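You operate a simulated robot arm through the tools that you are given. There is no shell and no other tool. Be economical: measure what you need, move in short steps, check, and stop when the job is done.

The job below is to be done with a simulated robot arm. You get a single attempt, and the scene is never put back.

Task
Lay one place on the garden table with the cream plate.
Fine: cork mat at the table end farthest from the windows, plate on it, red mug beside it filled to the line from the jug, jug back. Spill none.
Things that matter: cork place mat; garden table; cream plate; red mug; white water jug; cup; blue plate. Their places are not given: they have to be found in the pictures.

It is judged by the outcome, as a careful person would: the job done as asked, and still so three seconds after it is handed in. It fails if anything else is knocked over, pushed out of place, dropped, spilled or broken.

Robot
A 6-joint arm with a two-finger parallel gripper, fixed in place. Base frame: the origin is at the foot of the arm, x ahead of it, y to its left, z up; the work surface is at about z = 720. Readings come in mm, degrees, newtons and seconds.
With the tool pointing down near the work surface it reaches from about 460 to 880 mm from the base axis. Its first joint turns from -115.0 to 115.0 degrees. Payload 4.2 kg.
The tool frame sits at the grasp point between the pads (the TCP): z along the fingers, y along the line on which they close. The tips reach 23 mm beyond it. The gripper opens to 94 mm. The fingers are 38 mm wide and 10 mm thick; the gripper's body (54 by 96 mm) begins 39 mm behind the TCP.
Orientation is told as [roll, pitch, yaw] about the base's x, y, z axes, in that order, counted from this pose: with the fingers straight down and closing along the base's y, the tool's x points along the base's -x, its y along +y and its z along -z.

Tools
- The arm moves only by the tool move_arm. Its argument "rows" is a list that holds one entry, the list of rows, each a list of 7 numbers: the shift along the base's x, y, z in mm, then the turn, a rotation vector about the base's x, y, z in degrees, then the opening, from 0 (shut) to 1 (fully open). In form: [[[tx, ty, tz, wx, wy, wz, claw], ...]]. A call has 1 to 20 rows; each row shifts and turns the commanded pose from where the row before left it. A row lasts 0.2 s, in which the tool goes at most 50 mm and 8.6 degrees; a call with a longer step from one row to the next is refused whole, and so is a gripper value outside its range. A pose out of reach is approached as far as the arm can. The call stops where the force on the tool passes 40 N (or 10 N more than at its start, if that is more) or the arm is blocked; 0.2 s more then pass. The fingers move at their own pace (about 108 mm/s each) and stop on an object; they squeeze with about 36 N. The grip force told is the motor's: it shows also when the fingers shut on nothing. Time passes only in rows, and 0.2 s behind the last, so rows that do not move let the fingers close. The reply holds the time, the measured pose of the TCP, the force on the tool along the base axes, the opening and the grip force, in the units named above and with some noise.
- Cameras (640 x 400 px; columns grow to the right, rows downward): "scene" is fixed at [219.6, -650.3, 1451.7]; the picture's right is [0.77, -0.63, 0.00], its down [-0.42, -0.51, -0.75] and it looks along [0.48, 0.58, -0.66] (base axes); focal length 315 px, centre (320, 200). "wrist" rides on the gripper at [-39, 0, -44] in the tool frame; the picture's right is [0.00, -1.00, 0.00], its down [0.97, 0.00, -0.24] and it looks along [0.24, 0.00, 0.97] (tool axes); focal length 218 px, centre (320, 200).
- camera(camera): a new picture of that camera. No time passes.
- lift_body(by): slides the trunk up (or, below 0, down) by that many mm; the arm rides with it, the base frame stays. It gives what a move gives, with no picture.
- point_at(camera, pixels): for up to 12 pixels [column, row] of the newest picture of that camera ("zoom" is the newest enlarged one), the place [x, y, z] in the base frame of the surface seen there, good to about 2 mm. No time passes.
- inspect(camera, box): a new picture of the part [left, top, right, bottom] of that camera's present view, enlarged. No time passes.
- job_done(): hands the job in; it is judged then, once.

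Work in short steps. Measure before you move; look again where a grasp or a placing could have gone wrong, and mend it. You have 80 turns and 54 pictures in all, those below and enlarged ones among them. Open the gripper and draw the arm clear of the work before you hand the job in, unless the task says otherwise; then end with one line.

The tools are called as a command line: name --argument value ..., lists and objects as JSON in quotes. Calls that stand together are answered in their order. move_arm: Moves the arm, as the interface text tells. Its arguments: {"type":"object","properties":{"rows":{"type":"array"}},"required":["rows"]} The other tools are called the same way: lift_body (by) slides the trunk up or down; camera (camera) takes a picture; point_at (camera, pixels) gives the place of the surface under pixels of a picture; inspect (camera, box) takes an enlarged picture of a part of a camera's view; job_done () hands the job in.

At the start:

```text
time_s: 0.0
ee_pos: [588.2, -126.8, 1128.7]
ee_rot: [0.1, 0.0, -0.1]
ft_force: [-0.1, -0.5, 0.0]
width: 93.8
grip_force: 0.0
trunk travel left (down, up): [-650.0, 340.0]
```

scene: 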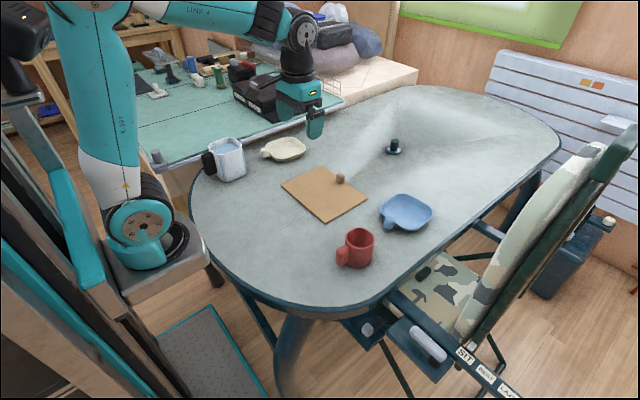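
wrist: 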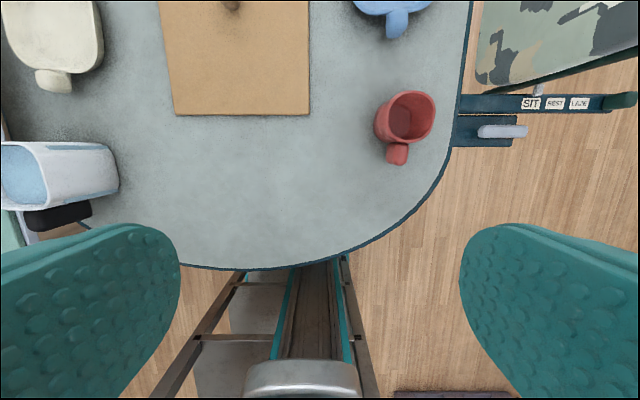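

The scene shows the mat (325,193), cream plate (285,148), mug (357,247), jug (225,160), and blue plate (407,212). I'll look at enlarged views and measure first.

inspect --camera "scene" --box '[180, 110, 460, 285]'

point_at --camera "scene" --pixels '[[282, 185], [318, 167], [367, 199], [325, 222], [340, 178], [394, 147], [490, 20], [560, 130], [190, 190], [300, 312], [440, 88], [520, 150]]'

inspect --camera "wrist" --box '[0, 0, 480, 280]'

```text
2.29 times, centred on (320, 198) of scene
```

zoom: 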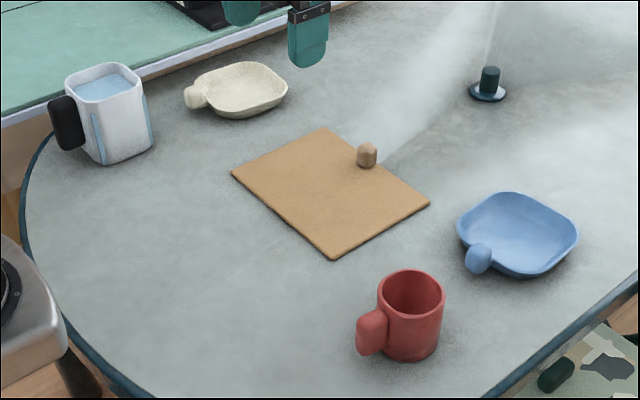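

```text
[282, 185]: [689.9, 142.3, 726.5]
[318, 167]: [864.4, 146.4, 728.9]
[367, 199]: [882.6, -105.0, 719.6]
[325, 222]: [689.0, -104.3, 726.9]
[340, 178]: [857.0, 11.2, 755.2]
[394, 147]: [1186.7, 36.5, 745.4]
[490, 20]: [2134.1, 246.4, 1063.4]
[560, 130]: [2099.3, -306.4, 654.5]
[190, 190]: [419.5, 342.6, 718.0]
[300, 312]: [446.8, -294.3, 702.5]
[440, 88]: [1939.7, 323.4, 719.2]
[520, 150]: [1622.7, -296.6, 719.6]
```

```text
1.33 times, centred on (240, 140) of wrist
```

zoom: 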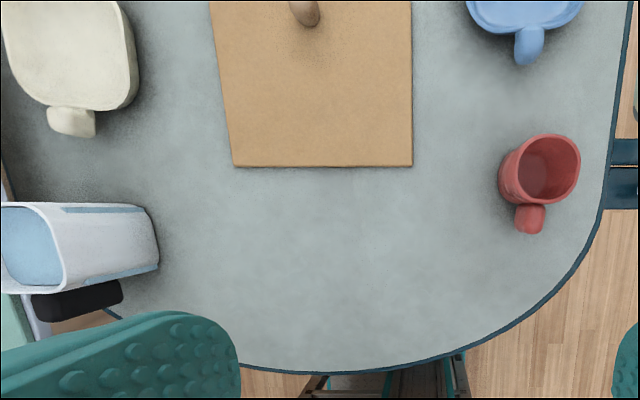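

Windows lie at the far x, so the goal is the near end of the table. I'll measure the edge and objects through the wrist picture.

point_at --camera "wrist" --pixels '[[320, 262], [240, 267], [395, 235], [440, 170], [175, 114], [309, 114], [396, 155], [405, 108], [53, 80], [55, 40], [100, 45], [100, 180]]'

point_at --camera "scene" --pixels '[[208, 164], [228, 147], [228, 178], [244, 145], [213, 142], [266, 153], [285, 150], [304, 150], [360, 233], [343, 258], [357, 266], [374, 239]]'

inspect --camera "scene" --box '[190, 125, 270, 190]'

inspect --camera "scene" --box '[320, 215, 400, 275]'

```text
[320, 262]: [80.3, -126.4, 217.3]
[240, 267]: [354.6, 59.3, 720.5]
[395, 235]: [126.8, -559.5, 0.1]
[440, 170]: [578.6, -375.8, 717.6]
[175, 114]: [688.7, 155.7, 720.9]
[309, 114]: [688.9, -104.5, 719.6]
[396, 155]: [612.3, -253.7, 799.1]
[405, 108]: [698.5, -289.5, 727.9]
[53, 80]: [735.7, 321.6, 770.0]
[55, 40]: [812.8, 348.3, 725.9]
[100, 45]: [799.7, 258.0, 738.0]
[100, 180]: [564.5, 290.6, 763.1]
```

```text
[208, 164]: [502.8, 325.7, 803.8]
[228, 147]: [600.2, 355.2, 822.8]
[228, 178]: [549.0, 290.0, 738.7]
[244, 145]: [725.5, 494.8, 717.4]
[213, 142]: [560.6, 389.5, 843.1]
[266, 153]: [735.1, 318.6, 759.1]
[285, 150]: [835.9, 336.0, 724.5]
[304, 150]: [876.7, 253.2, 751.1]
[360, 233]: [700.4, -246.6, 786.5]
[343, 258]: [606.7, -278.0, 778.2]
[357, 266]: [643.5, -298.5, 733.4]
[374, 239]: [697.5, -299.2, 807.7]
```

```text
6.15 times, centred on (230, 158) of scene
```

zoom: 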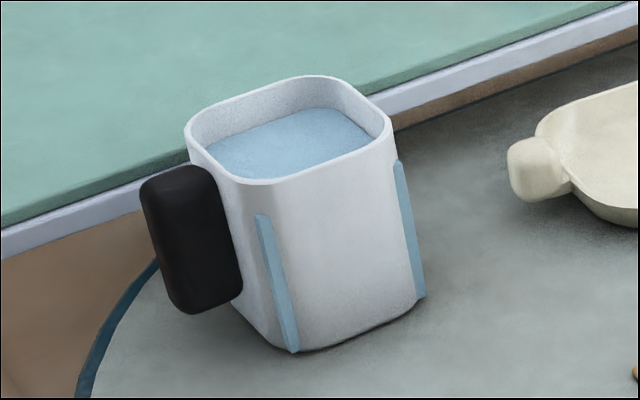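

```text
6.67 times, centred on (360, 245) of scene
```

zoom: 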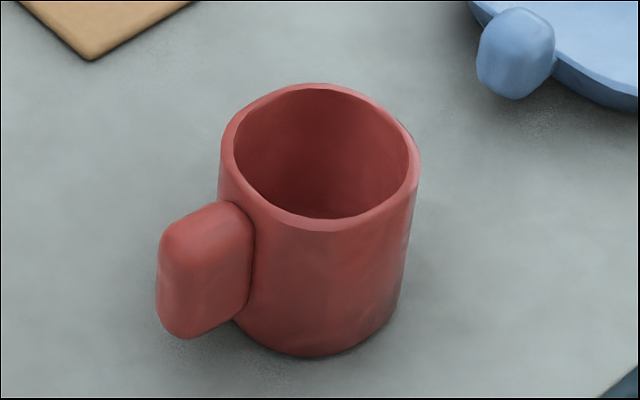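

Table end edge is at x≈355; the mat (x 690–880, y −105…150) has a knob near (857,11). I go above the knob to look from closer.

move_arm --rows '[[[33, 17, -28, 0, 0, 0, 1], [33, 17, -28, 0, 0, 0, 1], [33, 17, -28, 0, 0, 0, 1], [33, 17, -28, 0, 0, 0, 1], [33, 17, -28, 0, 0, 0, 1], [33, 17, -28, 0, 0, 0, 1], [33, 17, -28, 0, 0, 0, 1], [36, 19, -32, 0, 0, 0, 1]]]'

camera --camera "wrist"

```text
refused: row 8 steps farther than a row can; nothing moved
```

```text
47 pictures are left
```

wrist: 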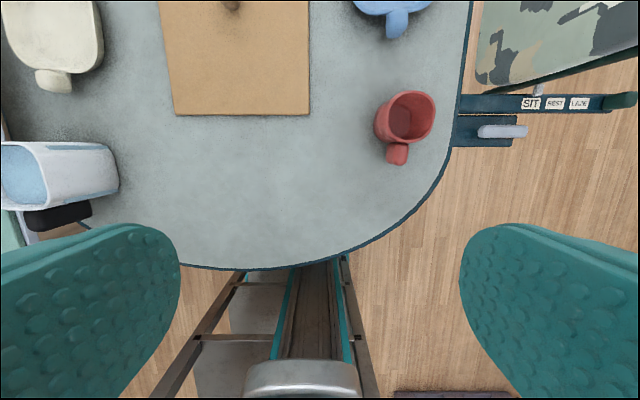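

The last row was too long; I resend the same path with even steps.

move_arm --rows '[[[33, 17, -28, 0, 0, 0, 1], [33, 17, -28, 0, 0, 0, 1], [33, 17, -28, 0, 0, 0, 1], [33, 17, -28, 0, 0, 0, 1], [33, 17, -28, 0, 0, 0, 1], [33, 17, -28, 0, 0, 0, 1], [33, 17, -28, 0, 0, 0, 1], [33, 17, -28, 0, 0, 0, 1]]]'

```text
time_s: 1.8
ee_pos: [851.6, 9.0, 905.5]
ee_rot: [0.1, 0.0, 0.0]
ft_force: [0.5, -0.4, 0.3]
width: 94.2
grip_force: 0.0
trunk travel left (down, up): [-650.0, 340.0]
```

Above the knob; I take a wrist picture.

camera --camera "wrist"

```text
46 pictures are left
```

wrist: 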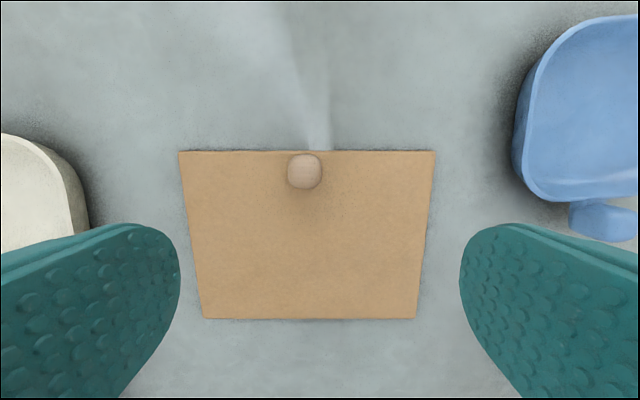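

point_at --camera "wrist" --pixels '[[304, 168], [290, 172], [319, 172], [304, 184], [304, 157], [181, 154], [433, 154], [205, 316], [415, 316], [310, 250]]'

```text
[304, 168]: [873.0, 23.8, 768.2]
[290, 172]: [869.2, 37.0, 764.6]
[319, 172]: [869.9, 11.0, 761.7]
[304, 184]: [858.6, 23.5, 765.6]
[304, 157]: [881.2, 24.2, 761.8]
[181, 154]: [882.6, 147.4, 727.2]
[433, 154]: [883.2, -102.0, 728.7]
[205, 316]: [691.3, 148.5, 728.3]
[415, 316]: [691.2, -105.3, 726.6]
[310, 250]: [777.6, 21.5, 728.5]
```

Knob centre is (869,24), top z 768, mat top 728. Descend to TCP z 757 and close.

move_arm --rows '[[[17.5, 15, 0, 0, 0, 0, 0.7], [0, 0, -45, 0, 0, 0, 0.7], [0, 0, -45, 0, 0, 0, 0.7], [0, 0, -40, 0, 0, 0, 0.7], [0, 0, -18.5, 0, 0, 0, 0.7], [0, 0, 0, 0, 0, 0, 0.0], [0, 0, 0, 0, 0, 0, 0.0], [0, 0, 0, 0, 0, 0, 0.0]]]'

```text
time_s: 3.6
ee_pos: [871.2, 23.9, 756.6]
ee_rot: [0.1, 0.0, 0.0]
ft_force: [-0.2, 0.2, 1.0]
width: 29.6
grip_force: 35.6
trunk travel left (down, up): [-650.0, 340.0]
```

Gripped (29.6 mm). Drag the mat 250 mm toward the near end.

move_arm --rows '[[[-5, 0, 0.5, 0, 0, 0, 0], [-15, 0, 0, 0, 0, 0, 0], [-25, 0, 0, 0, 0, 0, 0], [-25, 0, 0, 0, 0, 0, 0], [-25, 0, 0, 0, 0, 0, 0], [-25, 0, 0, 0, 0, 0, 0], [-25, 0, 0, 0, 0, 0, 0], [-25, 0, 0, 0, 0, 0, 0], [-25, 0, 0, 0, 0, 0, 0], [-25, 0, 0, 0, 0, 0, 0], [-20, 0, 0, 0, 0, 0, 0], [-10, 0, 0, 0, 0, 0, 0], [0, 0, 0, 0, 0, 0, 0]]]'

camera --camera "scene"

```text
time_s: 6.4
ee_pos: [621.0, 24.4, 758.1]
ee_rot: [0.2, 0.0, -0.1]
ft_force: [0.1, -0.1, 0.0]
width: 29.6
grip_force: 35.4
trunk travel left (down, up): [-650.0, 340.0]
```

```text
45 pictures are left
```

scene: 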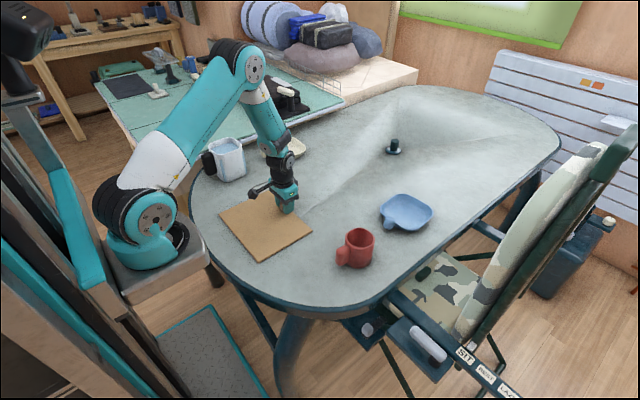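

The mat sits at the near end. Release, rise and move above the plate.

move_arm --rows '[[[0, 0, 0, 0, 0, 0, 0.5], [0, 0, 0, 0, 0, 0, 0.6], [0, 0, 40, 0, 0, 0, 0.6], [0, 0, 45, 0, 0, 0, 1], [0, 0, 45, 0, 0, 0, 1], [16, 40, 10, 0, 0, 0, 1], [16, 45, 10, 0, 0, 0, 1], [16, 45, 0, 0, 0, 0, 1], [16, 45, 0, 0, 0, 0, 1], [16, 45, 0, 0, 0, 0, 1], [16, 45, 0, 0, 0, 0, 1]]]'

camera --camera "wrist"

```text
time_s: 8.8
ee_pos: [716.8, 288.2, 906.8]
ee_rot: [0.0, 0.2, -0.1]
ft_force: [-0.3, 0.3, 0.9]
width: 93.7
grip_force: 0.0
trunk travel left (down, up): [-650.0, 340.0]
```

```text
44 pictures are left
```

wrist: 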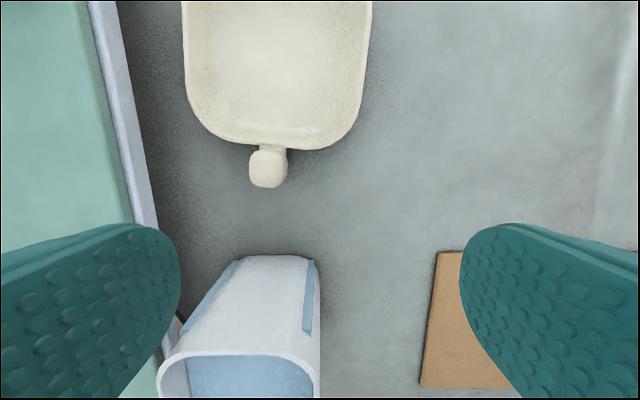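

point_at --camera "wrist" --pixels '[[268, 165], [250, 167], [286, 165], [268, 186], [269, 152], [187, 60], [370, 60], [278, 146], [275, 60], [240, 262], [315, 265], [320, 350]]'

inspect --camera "wrist" --box '[160, 80, 400, 230]'

```text
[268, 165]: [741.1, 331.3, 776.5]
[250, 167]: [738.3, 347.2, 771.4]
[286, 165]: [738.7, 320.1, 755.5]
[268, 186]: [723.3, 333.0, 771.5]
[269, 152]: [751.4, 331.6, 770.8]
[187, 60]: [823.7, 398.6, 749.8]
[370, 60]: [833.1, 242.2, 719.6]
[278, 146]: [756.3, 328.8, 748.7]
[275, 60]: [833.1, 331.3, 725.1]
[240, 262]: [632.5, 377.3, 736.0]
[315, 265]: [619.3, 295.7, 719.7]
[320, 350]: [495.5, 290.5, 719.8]
```

```text
2.67 times, centred on (280, 155) of wrist
```

zoom: 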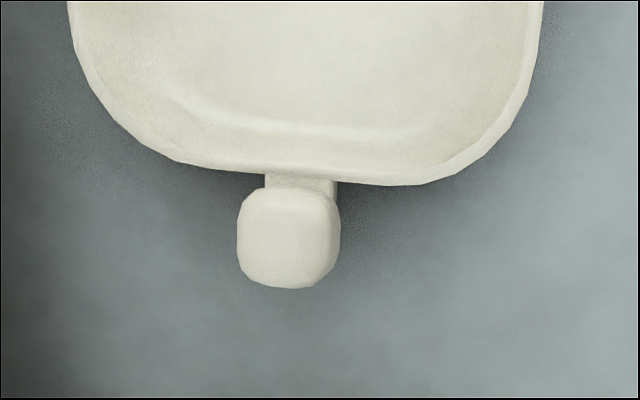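

Plate knob is centred (738,332), top z 776, 30 mm wide. I descend with the fingers slightly behind it (x 731) to clear the rim, TCP z 763, and close.

move_arm --rows '[[[14, 44, 0, 0, 0, 0, 0.75], [0, 0, -48, 0, 0, 0, 0.75], [0, 0, -48, 0, 0, 0, 0.75], [0, 0, -30, 0, 0, 0, 0.75], [0, 0, -17, 0, 0, 0, 0.75], [0, 0, 0, 0, 0, 0, 0.0], [0, 0, 0, 0, 0, 0, 0.0], [0, 0, 0, 0, 0, 0, 0.0]]]'

```text
time_s: 10.0
ee_pos: [729.6, 331.1, 781.6]
ee_rot: [0.7, -0.7, 0.0]
ft_force: [-2.1, -0.6, 17.3]
width: 70.6
grip_force: 0.0
out of reach, approached as far as the arm can: row 4
trunk travel left (down, up): [-650.0, 340.0]
stopped in row 5: the force on the tool passed its limit (the readings are from after the stop); the commanded pose is now the measured one
```

Contact at z 781 was not expected. I look at once.

camera --camera "wrist"

camera --camera "scene"

```text
42 pictures are left
```

wrist: 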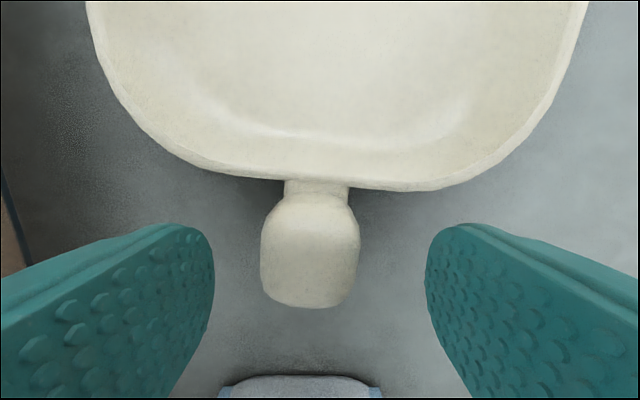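

```text
41 pictures are left
```

scene: 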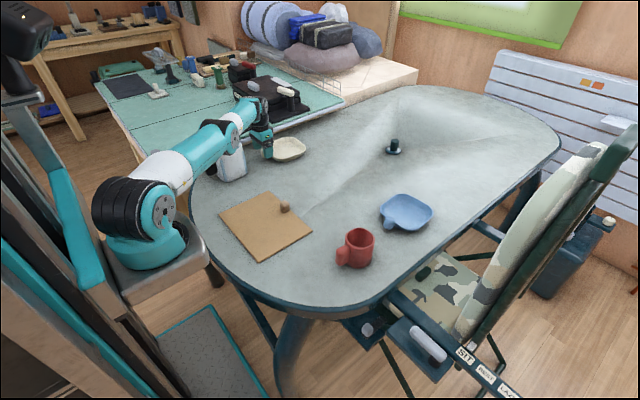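

The forearm passes low over the jug and touched it. I go straight up, then raise the trunk so the arm reaches down more steeply.

move_arm --rows '[[[0, 0, 20, 0, 0, 0, 0.75], [0, 0, 45, 0, 0, 0, 0.75], [0, 0, 45, 0, 0, 0, 0.75], [0, 0, 35, 0, 0, 0, 0.75]]]'

lift_body --by 300

inspect --camera "scene" --box '[180, 110, 340, 210]'

```text
time_s: 11.0
ee_pos: [729.2, 329.4, 922.7]
ee_rot: [0.5, -0.5, 0.0]
ft_force: [0.9, 0.4, -0.9]
width: 70.5
grip_force: 0.0
trunk travel left (down, up): [-650.0, 340.0]
```

```text
time_s: 14.0
ee_pos: [729.2, 329.0, 1222.9]
ee_rot: [0.6, -0.4, 0.1]
ft_force: [-0.7, -0.4, 0.1]
width: 70.7
grip_force: 0.1
trunk travel left (down, up): [-950.0, 40.0]
```

```text
4.00 times, centred on (260, 160) of scene
```

zoom: 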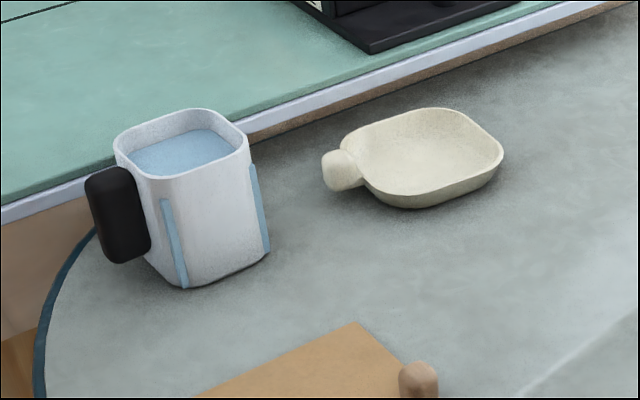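

The jug is unmoved. Now descend again from higher with the trunk raised, checking partway.

move_arm --rows '[[[2, 3, -45, -0.5, 0.4, 0, 0.75], [0, 0, -45, 0, 0, 0, 0.75], [0, 0, -45, 0, 0, 0, 0.75], [0, 0, -45, 0, 0, 0, 0.75], [0, 0, -45, 0, 0, 0, 0.75], [0, 0, -45, 0, 0, 0, 0.75], [0, 0, -45, 0, 0, 0, 0.75], [0, 0, -45, 0, 0, 0, 0.75], [0, 0, -40, 0, 0, 0, 0.75], [0, 0, -20, 0, 0, 0, 0.75]]]'

inspect --camera "scene" --box '[80, 0, 400, 200]'

```text
time_s: 16.2
ee_pos: [672.8, 282.5, 865.2]
ee_rot: [0.1, -0.2, 0.0]
ft_force: [1.7, -1.0, -0.4]
width: 70.7
grip_force: 0.2
out of reach, approached as far as the arm can: row 3, 4, 5, 6, 7, 8, 9, 10
trunk travel left (down, up): [-950.0, 40.0]
```

```text
2.00 times, centred on (240, 100) of scene
```

zoom: 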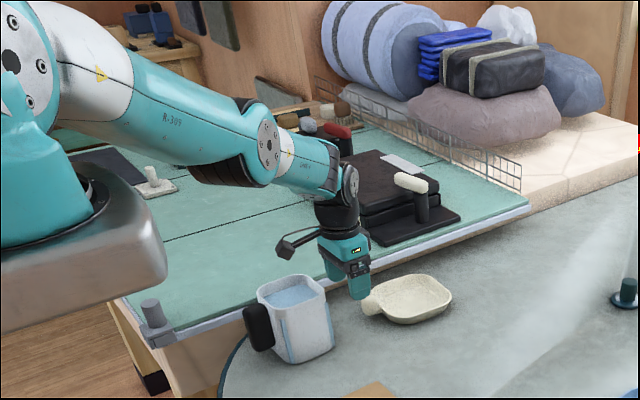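

At +300 mm trunk the arm can't reach out far enough. I go up, then lower the trunk to about +120 for a compromise.

move_arm --rows '[[[0, 0, 45, 0, 0, 0, 0.75], [0, 0, 45, 0, 0, 0, 0.75], [0, 0, 45, 0, 0, 0, 0.75], [0, 0, 45, 0, 0, 0, 0.75], [0, 0, 45, 0, 0, 0, 0.75], [0, 0, 45, 0, 0, 0, 0.75], [0, 0, 45, 0, 0, 0, 0.75]]]'

lift_body --by -180

```text
time_s: 17.8
ee_pos: [673.1, 285.0, 1180.9]
ee_rot: [-0.1, -0.1, 0.0]
ft_force: [0.5, -0.4, -1.0]
width: 70.5
grip_force: 0.0
trunk travel left (down, up): [-950.0, 40.0]
```

```text
time_s: 19.8
ee_pos: [673.0, 285.3, 1000.8]
ee_rot: [0.0, -0.2, -0.1]
ft_force: [-0.4, -0.2, -1.0]
width: 70.5
grip_force: 0.1
trunk travel left (down, up): [-770.0, 220.0]
```

Trunk at +120. Move over the knob (731,332) and go down to z≈800, then inspect clearance to the jug.

move_arm --rows '[[[29, 23.5, 0, 0, 0, 0, 0.75], [29, 23.5, 0, 0, 0, 0, 0.75], [0, 0, -45, 0, 0, 0, 0.75], [0, 0, -45, 0, 0, 0, 0.75], [0, 0, -45, 0, 0, 0, 0.75], [0, 0, -45, 0, 0, 0, 0.75], [0, 0, -15, 0, 0, 0, 0.75]]]'

inspect --camera "scene" --box '[80, 40, 336, 200]'

```text
time_s: 21.4
ee_pos: [714.2, 318.2, 821.4]
ee_rot: [0.1, -0.1, 0.0]
ft_force: [-0.7, -0.3, 0.5]
width: 70.3
grip_force: 0.1
out of reach, approached as far as the arm can: row 4, 5, 6
trunk travel left (down, up): [-770.0, 220.0]
```

```text
2.50 times, centred on (208, 120) of scene
```

zoom: 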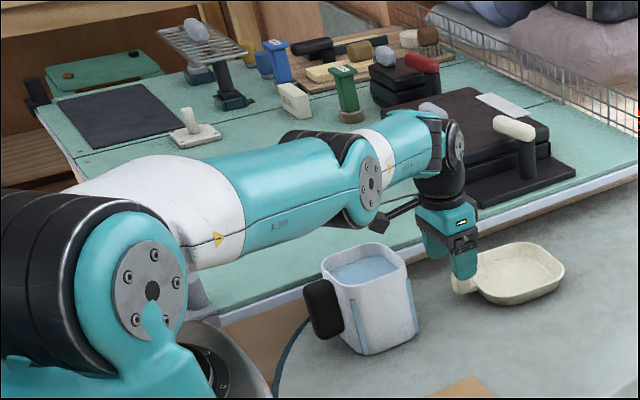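

The arm looks stretched earlier than expected; I measure where its joints lie.

point_at --camera "zoom" --pixels '[[152, 290], [40, 240], [200, 190], [240, 180], [370, 180], [340, 150], [410, 150], [457, 145], [440, 120], [370, 215], [365, 262], [345, 330]]'

```text
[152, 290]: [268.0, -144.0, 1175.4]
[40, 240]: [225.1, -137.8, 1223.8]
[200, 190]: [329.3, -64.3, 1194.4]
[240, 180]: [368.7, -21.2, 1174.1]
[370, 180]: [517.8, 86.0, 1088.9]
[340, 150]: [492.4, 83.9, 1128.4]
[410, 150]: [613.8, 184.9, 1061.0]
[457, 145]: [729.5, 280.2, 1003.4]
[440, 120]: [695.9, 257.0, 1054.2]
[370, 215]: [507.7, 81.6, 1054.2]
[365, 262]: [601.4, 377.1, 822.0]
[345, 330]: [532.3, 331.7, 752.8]
```

Base axis turns out near (240,−115), so the plate knob is just at the reach limit. A black stalk hangs off the wrist toward the jug at zoom (380,222); I measure it and the jug.

point_at --camera "zoom" --pixels '[[380, 222], [372, 225], [400, 208], [412, 202], [345, 252], [405, 250], [332, 275], [385, 283], [320, 290], [318, 325], [340, 345], [465, 270]]'

inspect --camera "scene" --box '[190, 75, 310, 150]'

```text
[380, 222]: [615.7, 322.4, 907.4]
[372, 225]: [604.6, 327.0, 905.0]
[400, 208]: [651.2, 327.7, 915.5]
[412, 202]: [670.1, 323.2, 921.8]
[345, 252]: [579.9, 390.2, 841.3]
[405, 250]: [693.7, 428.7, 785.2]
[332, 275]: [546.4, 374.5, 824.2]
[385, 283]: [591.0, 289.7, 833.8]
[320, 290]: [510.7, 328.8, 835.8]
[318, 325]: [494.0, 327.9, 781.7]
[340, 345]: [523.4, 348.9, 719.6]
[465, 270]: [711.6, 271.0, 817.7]
```

```text
5.33 times, centred on (250, 112) of scene
```

zoom: 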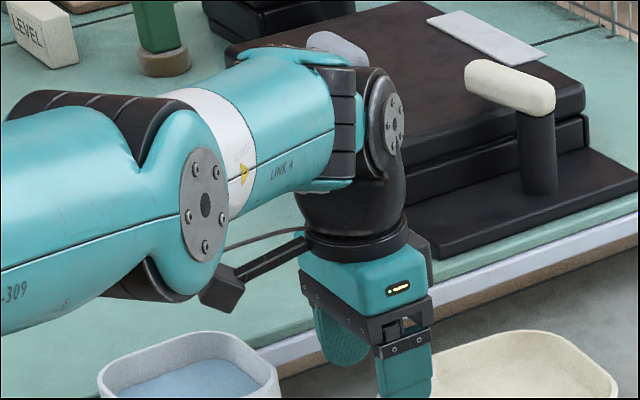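

The boom's end box sits ~105 mm toward −x, ~70–86 mm above the TCP, and that is what met the jug rim. I'll rise and turn the tool 180° in yaw so the boom points away from the jug.

move_arm --rows '[[[0, 0, 45, 0, 0, 0, 1], [-10, -10, 45, 0, 0, 0, 1], [-10, -10, 45, 0, 0, 0, 1], [-10, -10, 45, 0, 0, 0, 1], [0, 0, 0, 0, 0, 8.5, 1], [0, 0, 0, 0, 0, 8.5, 1], [0, 0, 0, 0, 0, 8.5, 1], [0, 0, 0, 0, 0, 8.5, 1], [0, 0, 0, 0, 0, 8.5, 1], [0, 0, 0, 0, 0, 8.5, 1], [0, 0, 0, 0, 0, 8.5, 1], [0, 0, 0, 0, 0, 8.5, 1], [0, 0, 0, 0, 0, 8.5, 1], [0, 0, 0, 0, 0, 8.5, 1], [0, 0, 0, 0, 0, 8.5, 1], [0, 0, 0, 0, 0, 8.5, 1]]]'

move_arm --rows '[[[0, 0, 0, 0, 0, 8.5, 1], [0, 0, 0, 0, 0, 8.5, 1], [0, 0, 0, 0, 0, 8.5, 1], [0, 0, 0, 0, 0, 8.5, 1], [0, 0, 0, 0, 0, 8.5, 1], [0, 0, 0, 0, 0, 8.5, 1], [0, 0, 0, 0, 0, 8.5, 1], [0, 0, 0, 0, 0, 8.5, 1], [0, 0, 0, 0, 0, 8.5, 1], [0, 0, 0, 0, 0, 1.5, 1]]]'

lift_body --by -80

```text
time_s: 24.8
ee_pos: [687.6, 289.8, 1001.7]
ee_rot: [0.1, -0.1, 102.2]
ft_force: [-0.5, -0.2, 0.4]
width: 94.0
grip_force: 0.1
trunk travel left (down, up): [-770.0, 220.0]
```

```text
time_s: 27.0
ee_pos: [688.3, 289.3, 1001.8]
ee_rot: [0.0, -0.1, -179.9]
ft_force: [-0.1, 0.6, 0.0]
width: 93.8
grip_force: 0.0
trunk travel left (down, up): [-770.0, 220.0]
```

```text
time_s: 28.2
ee_pos: [687.7, 290.0, 920.9]
ee_rot: [0.1, -0.2, -180.0]
ft_force: [0.3, -0.5, 0.0]
width: 94.2
grip_force: 0.1
trunk travel left (down, up): [-690.0, 300.0]
```

Yaw is 180°. Now tilt 15° outward for reach, shift over the knob and descend to z≈790.

move_arm --rows '[[[20, 21, 0, 0, -7.5, 0, 0.75], [19.5, 21, 0, 0, -7.5, 0, 0.75], [0, 0, -45, 0, 0, 0, 0.75], [0, 0, -45, 0, 0, 0, 0.75], [0, 0, -40, 0, 0, 0, 0.75]]]'

camera --camera "wrist"

```text
time_s: 29.4
ee_pos: [728.2, 332.3, 791.2]
ee_rot: [0.0, 14.9, -180.0]
ft_force: [0.5, 0.1, 1.5]
width: 70.3
grip_force: 0.0
trunk travel left (down, up): [-690.0, 300.0]
```

```text
36 pictures are left
```

wrist: 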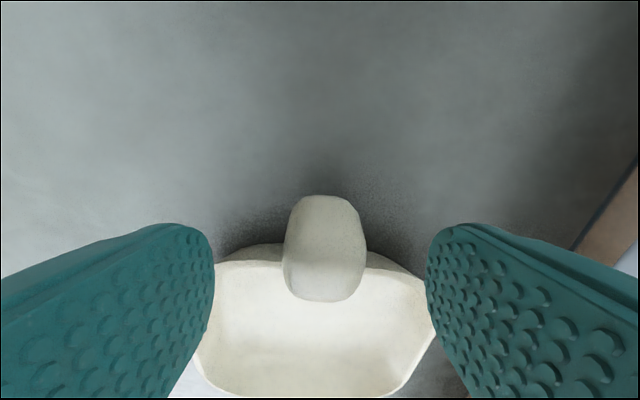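

The knob is centred between the fingers. Descend 27 mm and close.

move_arm --rows '[[[-1, 0, -14, 0, 0, 0, 0.75], [0, 0, -13, 0, 0, 0, 0.75], [0, 0, 0, 0, 0, 0, 0.0], [0, 0, 0, 0, 0, 0, 0.0], [0, 0, 0, 0, 0, 0, 0.0]]]'

camera --camera "wrist"

```text
time_s: 30.6
ee_pos: [725.6, 332.5, 764.3]
ee_rot: [0.0, 14.8, -180.0]
ft_force: [0.4, 0.8, -0.2]
width: 29.8
grip_force: 36.1
trunk travel left (down, up): [-690.0, 300.0]
```

```text
35 pictures are left
```

wrist: 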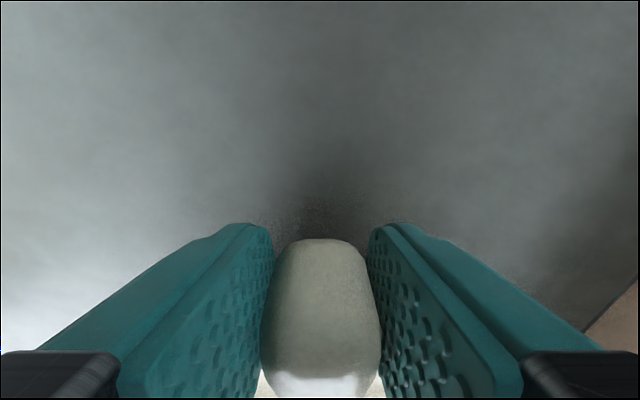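

Gripped at 29.8 mm. Lift 30 mm slowly and check whether the plate stays level.

move_arm --rows '[[[0, 0, 10, 0, 0, 0, 0], [0, 0, 20, 0, 0, 0, 0], [0, 0, 30, 0, 0, 0, 0], [0, 0, 0, 0, 0, 0, 0]]]'

inspect --camera "scene" --box '[180, 75, 340, 175]'

```text
time_s: 31.6
ee_pos: [725.5, 332.0, 825.5]
ee_rot: [0.2, 14.9, -179.9]
ft_force: [1.3, 0.0, -1.6]
width: 29.6
grip_force: 35.9
trunk travel left (down, up): [-690.0, 300.0]
```

```text
4.00 times, centred on (260, 125) of scene
```

zoom: 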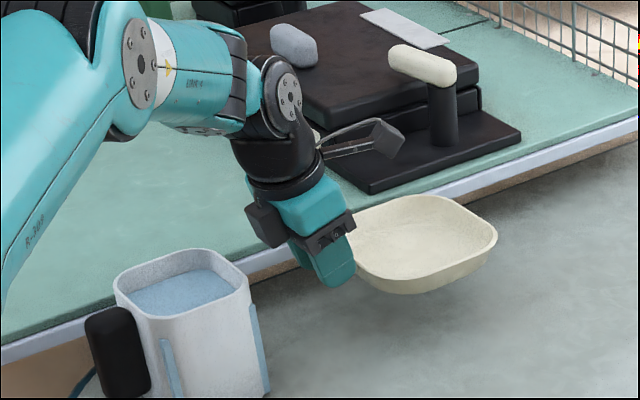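

Plate is held level. I measure its rim to know the centre relative to the TCP.

point_at --camera "zoom" --pixels '[[494, 236], [440, 198], [395, 200], [415, 280], [365, 265], [475, 268], [425, 240], [480, 215]]'

```text
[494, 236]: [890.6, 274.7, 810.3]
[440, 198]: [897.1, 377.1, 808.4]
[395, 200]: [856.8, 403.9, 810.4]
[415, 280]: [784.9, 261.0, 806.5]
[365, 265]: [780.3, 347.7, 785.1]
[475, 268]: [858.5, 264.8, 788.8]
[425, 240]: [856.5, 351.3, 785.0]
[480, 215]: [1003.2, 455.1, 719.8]
```

Plate centre is 105 mm ahead of the TCP. Raise, then carry to the mat while turning −90° about vertical so the knob ends on the +y side.

move_arm --rows '[[[0, 0, 35, 0, 0, 0, 0], [0, 0, 35, 0, 0, 0, 0], [0, 0, 30, 0, 0, 0, 0], [-18, -19.7, 0, 0, 0, -8.18, 0], [-18, -19.7, 0, 0, 0, -8.18, 0], [-18, -19.7, 0, 0, 0, -8.18, 0], [-18, -19.7, 0, 0, 0, -8.18, 0], [-18, -19.7, 0, 0, 0, -8.18, 0], [-18, -19.7, 0, 0, 0, -8.18, 0], [-18, -19.7, 0, 0, 0, -8.18, 0], [-18, -19.7, 0, 0, 0, -8.18, 0], [-18, -19.7, 0, 0, 0, -8.18, 0], [-18, -19.7, 0, 0, 0, -8.18, 0], [-18, -19.7, 0, 0, 0, -8.2, 0], [0, 0, -30, 0, 0, 0, 0], [0, 0, -30, 0, 0, 0, 0], [0, 0, 0, 0, 0, 0, 0]]]'

inspect --camera "scene" --box '[160, 90, 400, 240]'

```text
time_s: 35.2
ee_pos: [527.3, 114.5, 864.4]
ee_rot: [0.1, 14.8, 90.0]
ft_force: [-0.1, 0.3, -1.2]
width: 29.8
grip_force: 36.1
trunk travel left (down, up): [-690.0, 300.0]
```

```text
2.67 times, centred on (280, 165) of scene
```

zoom: 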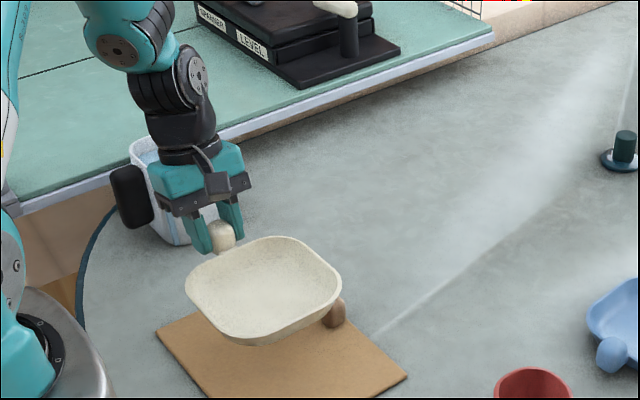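

Plate hovers over the mat. I measure plate rim and mat corners/knob before lowering.

point_at --camera "zoom" --pixels '[[339, 280], [290, 239], [190, 290], [230, 330], [270, 335], [331, 300], [334, 318], [342, 308], [160, 332], [404, 376], [270, 285]]'

```text
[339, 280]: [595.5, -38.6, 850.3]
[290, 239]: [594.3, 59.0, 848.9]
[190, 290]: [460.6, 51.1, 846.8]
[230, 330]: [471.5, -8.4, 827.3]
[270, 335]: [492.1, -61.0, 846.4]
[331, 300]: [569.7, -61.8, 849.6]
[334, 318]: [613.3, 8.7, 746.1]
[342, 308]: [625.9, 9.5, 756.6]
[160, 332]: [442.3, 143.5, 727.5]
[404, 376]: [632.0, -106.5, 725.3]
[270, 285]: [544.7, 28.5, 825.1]
```

Plate spans x≈450–598, clear of the mat knob (≥607) and inside the mat. Lower 92 mm.

move_arm --rows '[[[-1, 0, -35, 0, 0, 0, 0], [0, 0, -30, 0, 0, 0, 0], [0, 0, -18, 0, 0, 0, 0], [0, 0, -6, 0, 0, 0, 0], [0, 0, -3, 0, 0, 0, 0], [0, 0, 0, 0, 0, 0, 0]]]'

```text
time_s: 36.6
ee_pos: [527.4, 115.5, 772.7]
ee_rot: [0.1, 14.7, 90.0]
ft_force: [0.7, 0.2, -1.4]
width: 29.7
grip_force: 35.9
trunk travel left (down, up): [-690.0, 300.0]
```

Force is still the plate's weight; lower 2 mm more, then release gently and back off upward along +y tilt.

move_arm --rows '[[[0, 0, -1, 0, 0, 0, 0], [0, 0, -1, 0, 0, 0, 0], [0, 0, 0, 0, 0, 0, 0]]]'

inspect --camera "scene" --box '[180, 130, 340, 230]'

```text
time_s: 37.4
ee_pos: [528.6, 115.5, 770.7]
ee_rot: [0.0, 14.9, 90.0]
ft_force: [-1.6, 0.0, 22.4]
width: 29.7
grip_force: 35.5
trunk travel left (down, up): [-690.0, 300.0]
```

```text
4.00 times, centred on (260, 180) of scene
```

zoom: 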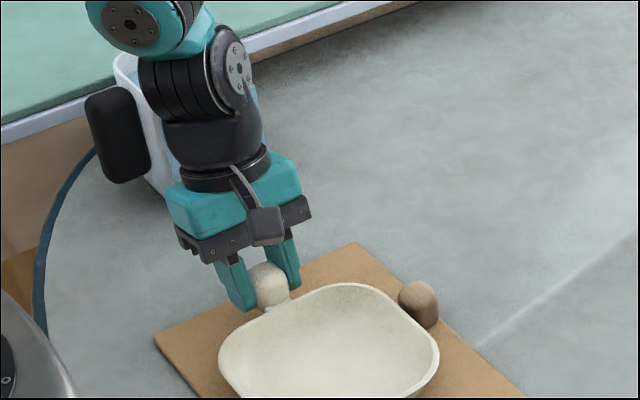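

Plate rests on the mat. Release and draw back up along the tool axis, then untilt and turn to yaw 0 while moving toward the mug.

move_arm --rows '[[[0, 0, 0, 0, 0, 0, 0.45], [0, 0, 0, 0, 0, 0, 0.6], [0, 5, 20, 0, 0, 0, 0.6], [0, 10, 40, 0, 0, 0, 0.6], [0, 10, 40, 0, 0, 0, 0.6], [0, 0, 45, 0, 0, 0, 0.6], [0, -20, 20, 7.5, 0, 0, 1], [0, -30, 0, 7.5, 0, 0, 1], [5, -45, 0, 0, 0, -8.2, 1], [5, -45, 0, 0, 0, -8.2, 1], [5, -45, 0, 0, 0, -8.2, 1], [5, -45, 0, 0, 0, -8.2, 1], [5, -45, 0, 0, 0, -8.2, 1], [5, -45, 0, 0, 0, -8.2, 1], [5, -45, 0, 0, 0, -8.2, 1], [5, -25, 0, 0, 0, -8.2, 1], [5, 0, 0, 0, 0, -8.2, 1], [5, 0, 0, 0, 0, -8.2, 1], [5, 0, 0, 0, 0, -8, 1]]]'

camera --camera "wrist"

camera --camera "scene"

```text
time_s: 41.4
ee_pos: [581.9, -250.1, 936.0]
ee_rot: [0.1, -0.2, -0.1]
ft_force: [-0.6, -0.1, -1.1]
width: 93.8
grip_force: 0.0
trunk travel left (down, up): [-690.0, 300.0]
```

```text
31 pictures are left
```

wrist: 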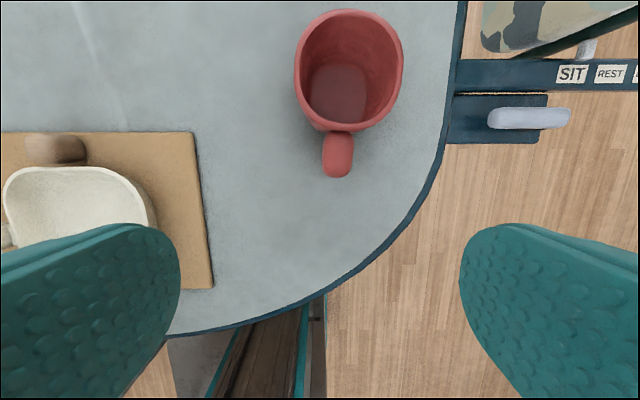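

```text
30 pictures are left
```

scene: 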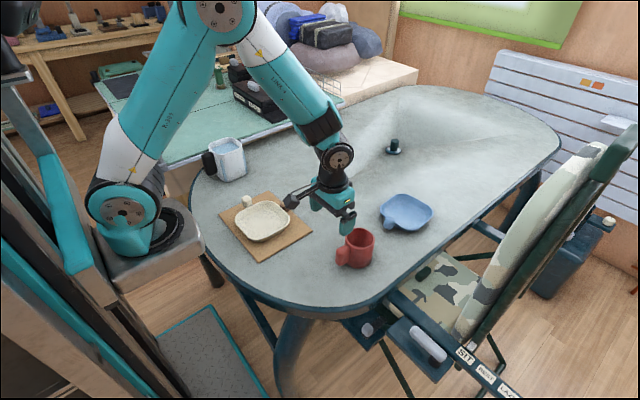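

Plate sits well on the mat. Now measure the mug and look inside for its line.

inspect --camera "wrist" --box '[270, 0, 430, 190]'

point_at --camera "wrist" --pixels '[[338, 155], [325, 155], [351, 155], [336, 176], [337, 135], [298, 70], [402, 70], [348, 12], [338, 128], [340, 95], [211, 287], [193, 134]]'

```text
2.11 times, centred on (350, 95) of wrist
```

zoom: 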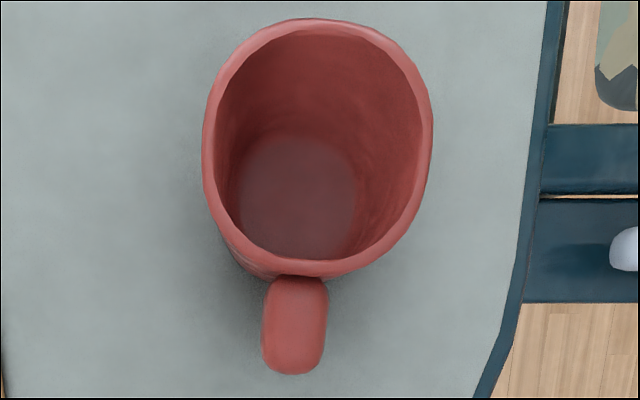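

```text
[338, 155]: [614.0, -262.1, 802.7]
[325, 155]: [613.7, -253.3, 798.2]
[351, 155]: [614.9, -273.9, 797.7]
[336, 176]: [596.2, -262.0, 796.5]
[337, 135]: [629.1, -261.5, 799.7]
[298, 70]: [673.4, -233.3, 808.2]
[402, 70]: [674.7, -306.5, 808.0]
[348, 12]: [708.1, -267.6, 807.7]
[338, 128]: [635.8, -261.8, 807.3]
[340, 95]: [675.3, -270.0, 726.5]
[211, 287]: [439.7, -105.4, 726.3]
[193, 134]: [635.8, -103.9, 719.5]
```

Mug: centre (672,−268), rim z 808; handle (612,−262), 26 mm wide. I'll grip the handle at TCP (610,−262,788), high enough that the camera box clears the rim.

move_arm --rows '[[[28, -12, 0, 0, 0, 0, 0.7], [0, 0, -45, 0, 0, 0, 0.7], [0, 0, -45, 0, 0, 0, 0.7], [0, 0, -38, 0, 0, 0, 0.7], [0, 0, -20, 0, 0, 0, 0.7], [0, 0, 0, 0, 0, 0, 0.0], [0, 0, 0, 0, 0, 0, 0.0], [0, 0, 0, 0, 0, 0, 0.0]]]'

```text
time_s: 43.2
ee_pos: [610.0, -262.4, 788.2]
ee_rot: [0.2, -0.3, -0.1]
ft_force: [0.5, -0.1, 1.3]
width: 25.8
grip_force: 36.1
trunk travel left (down, up): [-690.0, 300.0]
```

Gripped (25.8 mm). Lift a little and look into the mug and at its attitude.

move_arm --rows '[[[0, 0, 8, 0, 0, 0, 0], [0, 0, 15, 0, 0, 0, 0], [0, 0, 15, 0, 0, 0, 0], [0, 0, 0, 0, 0, 0, 0]]]'

inspect --camera "scene" --box '[290, 190, 410, 280]'

camera --camera "wrist"

```text
time_s: 44.2
ee_pos: [610.6, -262.0, 825.6]
ee_rot: [0.0, -0.1, 0.0]
ft_force: [0.2, 0.5, -1.5]
width: 25.4
grip_force: 36.3
trunk travel left (down, up): [-690.0, 300.0]
```

```text
4.44 times, centred on (350, 235) of scene
```

zoom: 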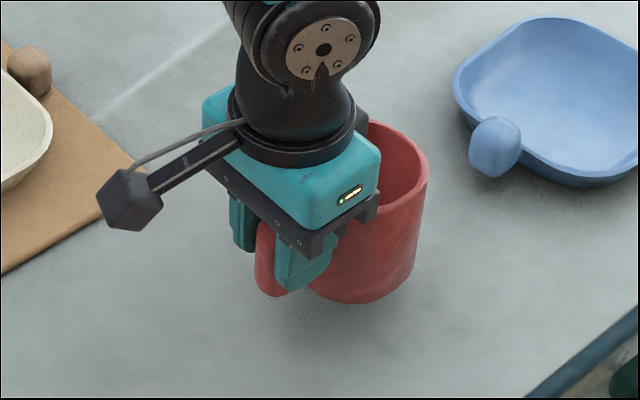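

```text
27 pictures are left
```

wrist: 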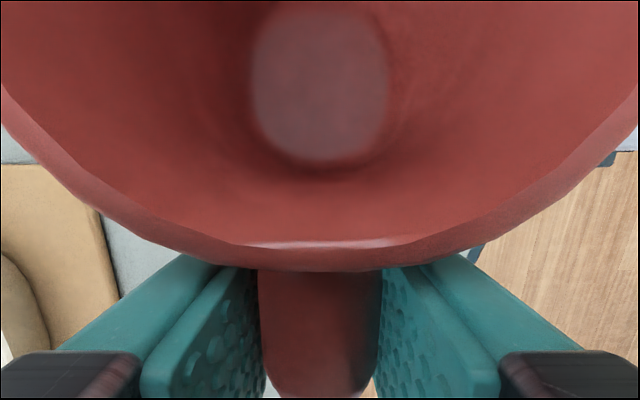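

Mug is level. Carry it (−72,+88) to beside the mat's right upper corner and set it down.

move_arm --rows '[[[-12, 15, 0, 0, 0, 0, 0], [-24, 29, 0, 0, 0, 0, 0], [-24, 29, 0, 0, 0, 0, 0], [-12, 15, 0, 0, 0, 0, 0], [0, 0, -20, 0, 0, 0, 0], [0, 0, -12, 0, 0, 0, 0], [0, 0, -5, 0, 0, 0, 0], [0, 0, 0, 0, 0, 0, 0]]]'

```text
time_s: 46.0
ee_pos: [538.8, -174.2, 788.1]
ee_rot: [0.2, -0.3, 0.1]
ft_force: [0.0, -0.2, -0.9]
width: 25.7
grip_force: 36.5
trunk travel left (down, up): [-690.0, 300.0]
```

Lower until contact, then release and rise.

move_arm --rows '[[[0, 0, -1, 0, 0, 0, 0], [0, 0, 0, 0, 0, 0, 0.4], [0, 0, 0, 0, 0, 0, 0.6], [0, 0, 20, 0, 0, 0, 0.6], [0, 0, 45, 0, 0, 0, 0.6], [0, 0, 45, 0, 0, 0, 1], [-10, 0, 45, 0, 0, 0, 1], [-10, 0, 30, 0, 0, 0, 1]]]'

inspect --camera "scene" --box '[290, 200, 370, 260]'

camera --camera "wrist"

```text
time_s: 47.8
ee_pos: [518.2, -173.9, 975.6]
ee_rot: [0.0, -0.1, 0.0]
ft_force: [0.8, 0.0, -0.1]
width: 94.1
grip_force: 0.0
trunk travel left (down, up): [-690.0, 300.0]
```

```text
6.67 times, centred on (330, 230) of scene
```

zoom: 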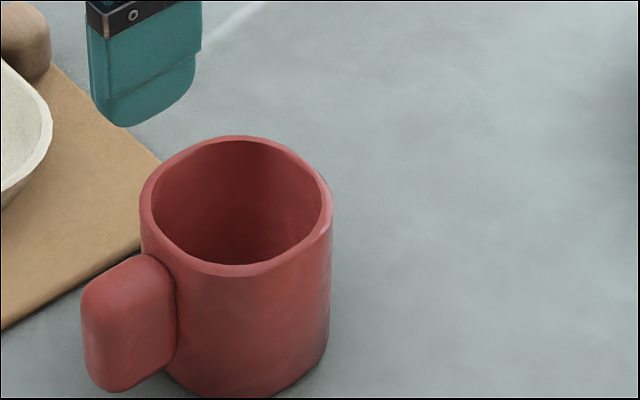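

```text
25 pictures are left
```

wrist: 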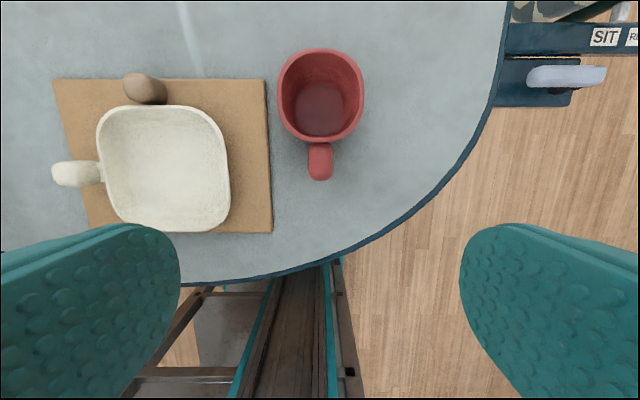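

The place looks right. Zoom on the mug's inside to find the line.

inspect --camera "wrist" --box '[270, 40, 370, 150]'

```text
3.64 times, centred on (320, 95) of wrist
```

zoom: 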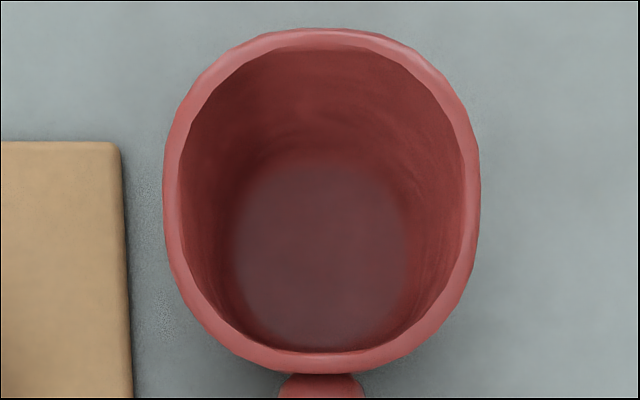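

A faint arc shows on the inner wall near zoom (320,125). I read heights along the wall.

point_at --camera "zoom" --pixels '[[320, 55], [320, 75], [320, 95], [320, 115], [320, 125], [320, 140], [320, 155], [320, 175], [320, 250], [320, 345], [260, 130], [400, 130]]'

inspect --camera "wrist" --box '[290, 45, 355, 95]'

```text
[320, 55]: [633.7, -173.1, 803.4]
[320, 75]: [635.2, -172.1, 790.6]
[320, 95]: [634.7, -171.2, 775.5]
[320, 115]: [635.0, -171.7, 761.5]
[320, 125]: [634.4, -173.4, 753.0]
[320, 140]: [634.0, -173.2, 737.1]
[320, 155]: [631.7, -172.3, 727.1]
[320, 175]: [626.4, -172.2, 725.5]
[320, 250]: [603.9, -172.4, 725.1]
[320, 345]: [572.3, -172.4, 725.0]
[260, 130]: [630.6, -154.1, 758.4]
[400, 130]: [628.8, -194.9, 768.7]
```

```text
8.00 times, centred on (322, 70) of wrist
```

zoom: 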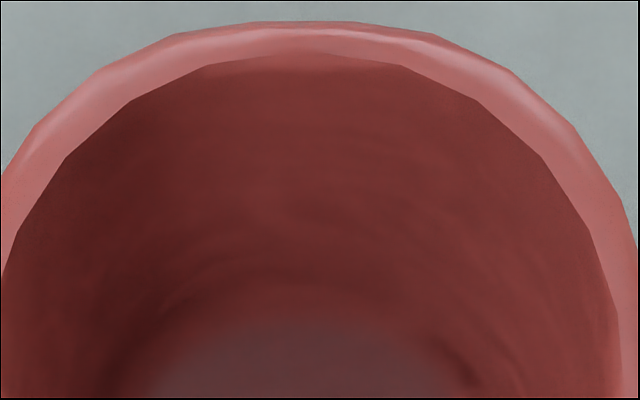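

No line found yet. I'll look at the mug from the +x side with the wrist camera tilted back.

move_arm --rows '[[[45, 5, 0, 0, 0, 0, 1], [45, 5, 0, 0, 0, 0, 1], [45, 5, 0, 0, 8.5, 0, 1], [45, 5, -10, 0, 8.5, 0, 1], [45, 5, -10, 0, 8.5, 0, 1], [0, 5, -20, 0, 8.5, 0, 1], [0, 5, -20, 0, 8.5, 0, 1]]]'

camera --camera "wrist"

```text
time_s: 49.4
ee_pos: [732.3, -128.2, 915.0]
ee_rot: [-0.2, 42.3, 0.0]
ft_force: [-1.2, 1.7, 2.3]
width: 93.9
grip_force: 0.0
out of reach, approached as far as the arm can: row 6
trunk travel left (down, up): [-690.0, 300.0]
```

```text
22 pictures are left
```

wrist: 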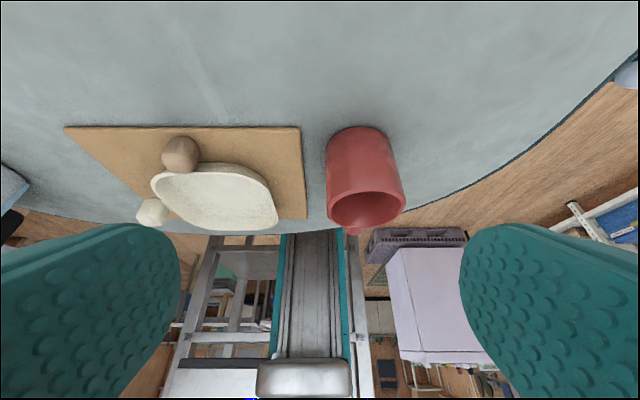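

inspect --camera "wrist" --box '[310, 115, 420, 240]'

```text
3.20 times, centred on (365, 178) of wrist
```

zoom: 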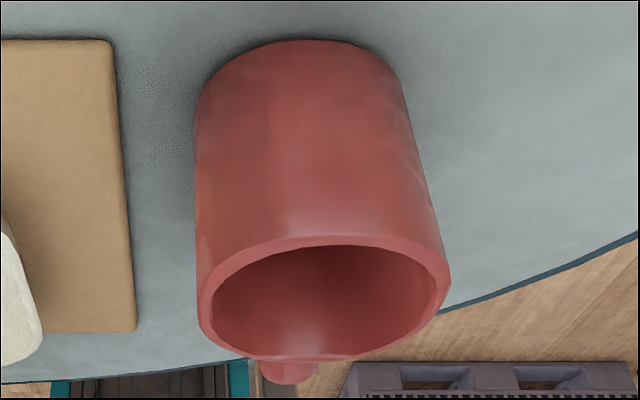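

No mark is visible on the mug outside either; I'll judge the level while pouring. Now untilt and go above the jug to measure it.

move_arm --rows '[[[-30, 20, 25, 0, -8.5, 0, 1], [-30, 20, 25, 0, -8.5, 0, 1], [-25, 30, 20, 0, -8.5, 0, 1], [-25, 35, 10, 0, -8.5, 0, 1], [-25, 40, 5, 0, -8.3, 0, 1], [-25, 40, 0, 0, 0, 0, 1], [-25, 40, 0, 0, 0, 0, 1], [-25, 42, 0, 0, 0, 0, 1], [-15, 45, 0, 0, 0, 0, 1], [-10, 45, 0, 0, 0, 0, 1], [0, 45, 0, 0, 0, 0, 1], [0, 30, 0, 0, 0, 0, 1]]]'

camera --camera "wrist"

```text
time_s: 52.0
ee_pos: [705.5, 333.7, 1083.4]
ee_rot: [0.1, 0.0, 0.2]
ft_force: [-0.6, -0.5, 0.5]
width: 94.2
grip_force: 0.0
out of reach, approached as far as the arm can: row 2, 3, 4, 5, 6, 7, 8, 12
trunk travel left (down, up): [-690.0, 300.0]
```

```text
20 pictures are left
```

wrist: 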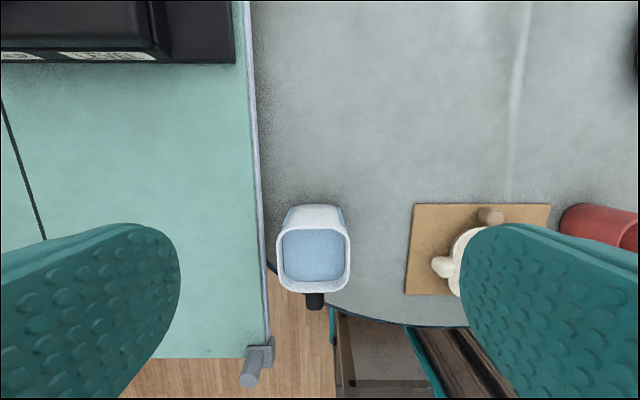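

Measure the jug from this picture, then move closer.

inspect --camera "wrist" --box '[260, 190, 370, 320]'

point_at --camera "wrist" --pixels '[[314, 300], [307, 300], [322, 300], [315, 308], [280, 260], [349, 255], [285, 289], [348, 288], [313, 255], [290, 231], [341, 231], [314, 295]]'

```text
3.08 times, centred on (315, 255) of wrist
```

zoom: 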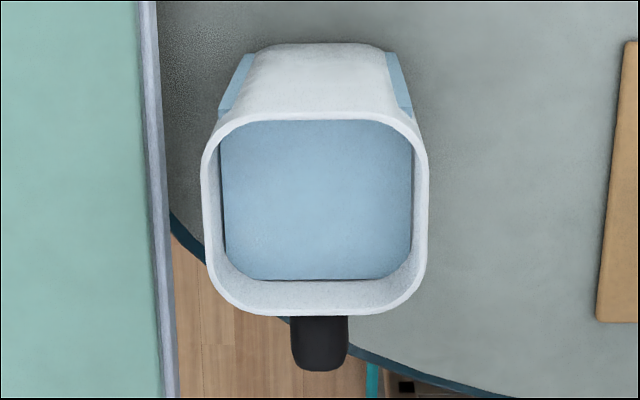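

```text
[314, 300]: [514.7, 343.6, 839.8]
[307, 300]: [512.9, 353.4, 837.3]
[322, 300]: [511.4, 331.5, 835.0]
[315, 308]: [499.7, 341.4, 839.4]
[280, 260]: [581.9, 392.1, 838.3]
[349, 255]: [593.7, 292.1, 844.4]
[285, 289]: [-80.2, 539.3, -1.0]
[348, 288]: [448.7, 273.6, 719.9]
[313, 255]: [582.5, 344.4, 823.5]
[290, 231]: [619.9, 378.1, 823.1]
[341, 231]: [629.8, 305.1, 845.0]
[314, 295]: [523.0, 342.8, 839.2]
```

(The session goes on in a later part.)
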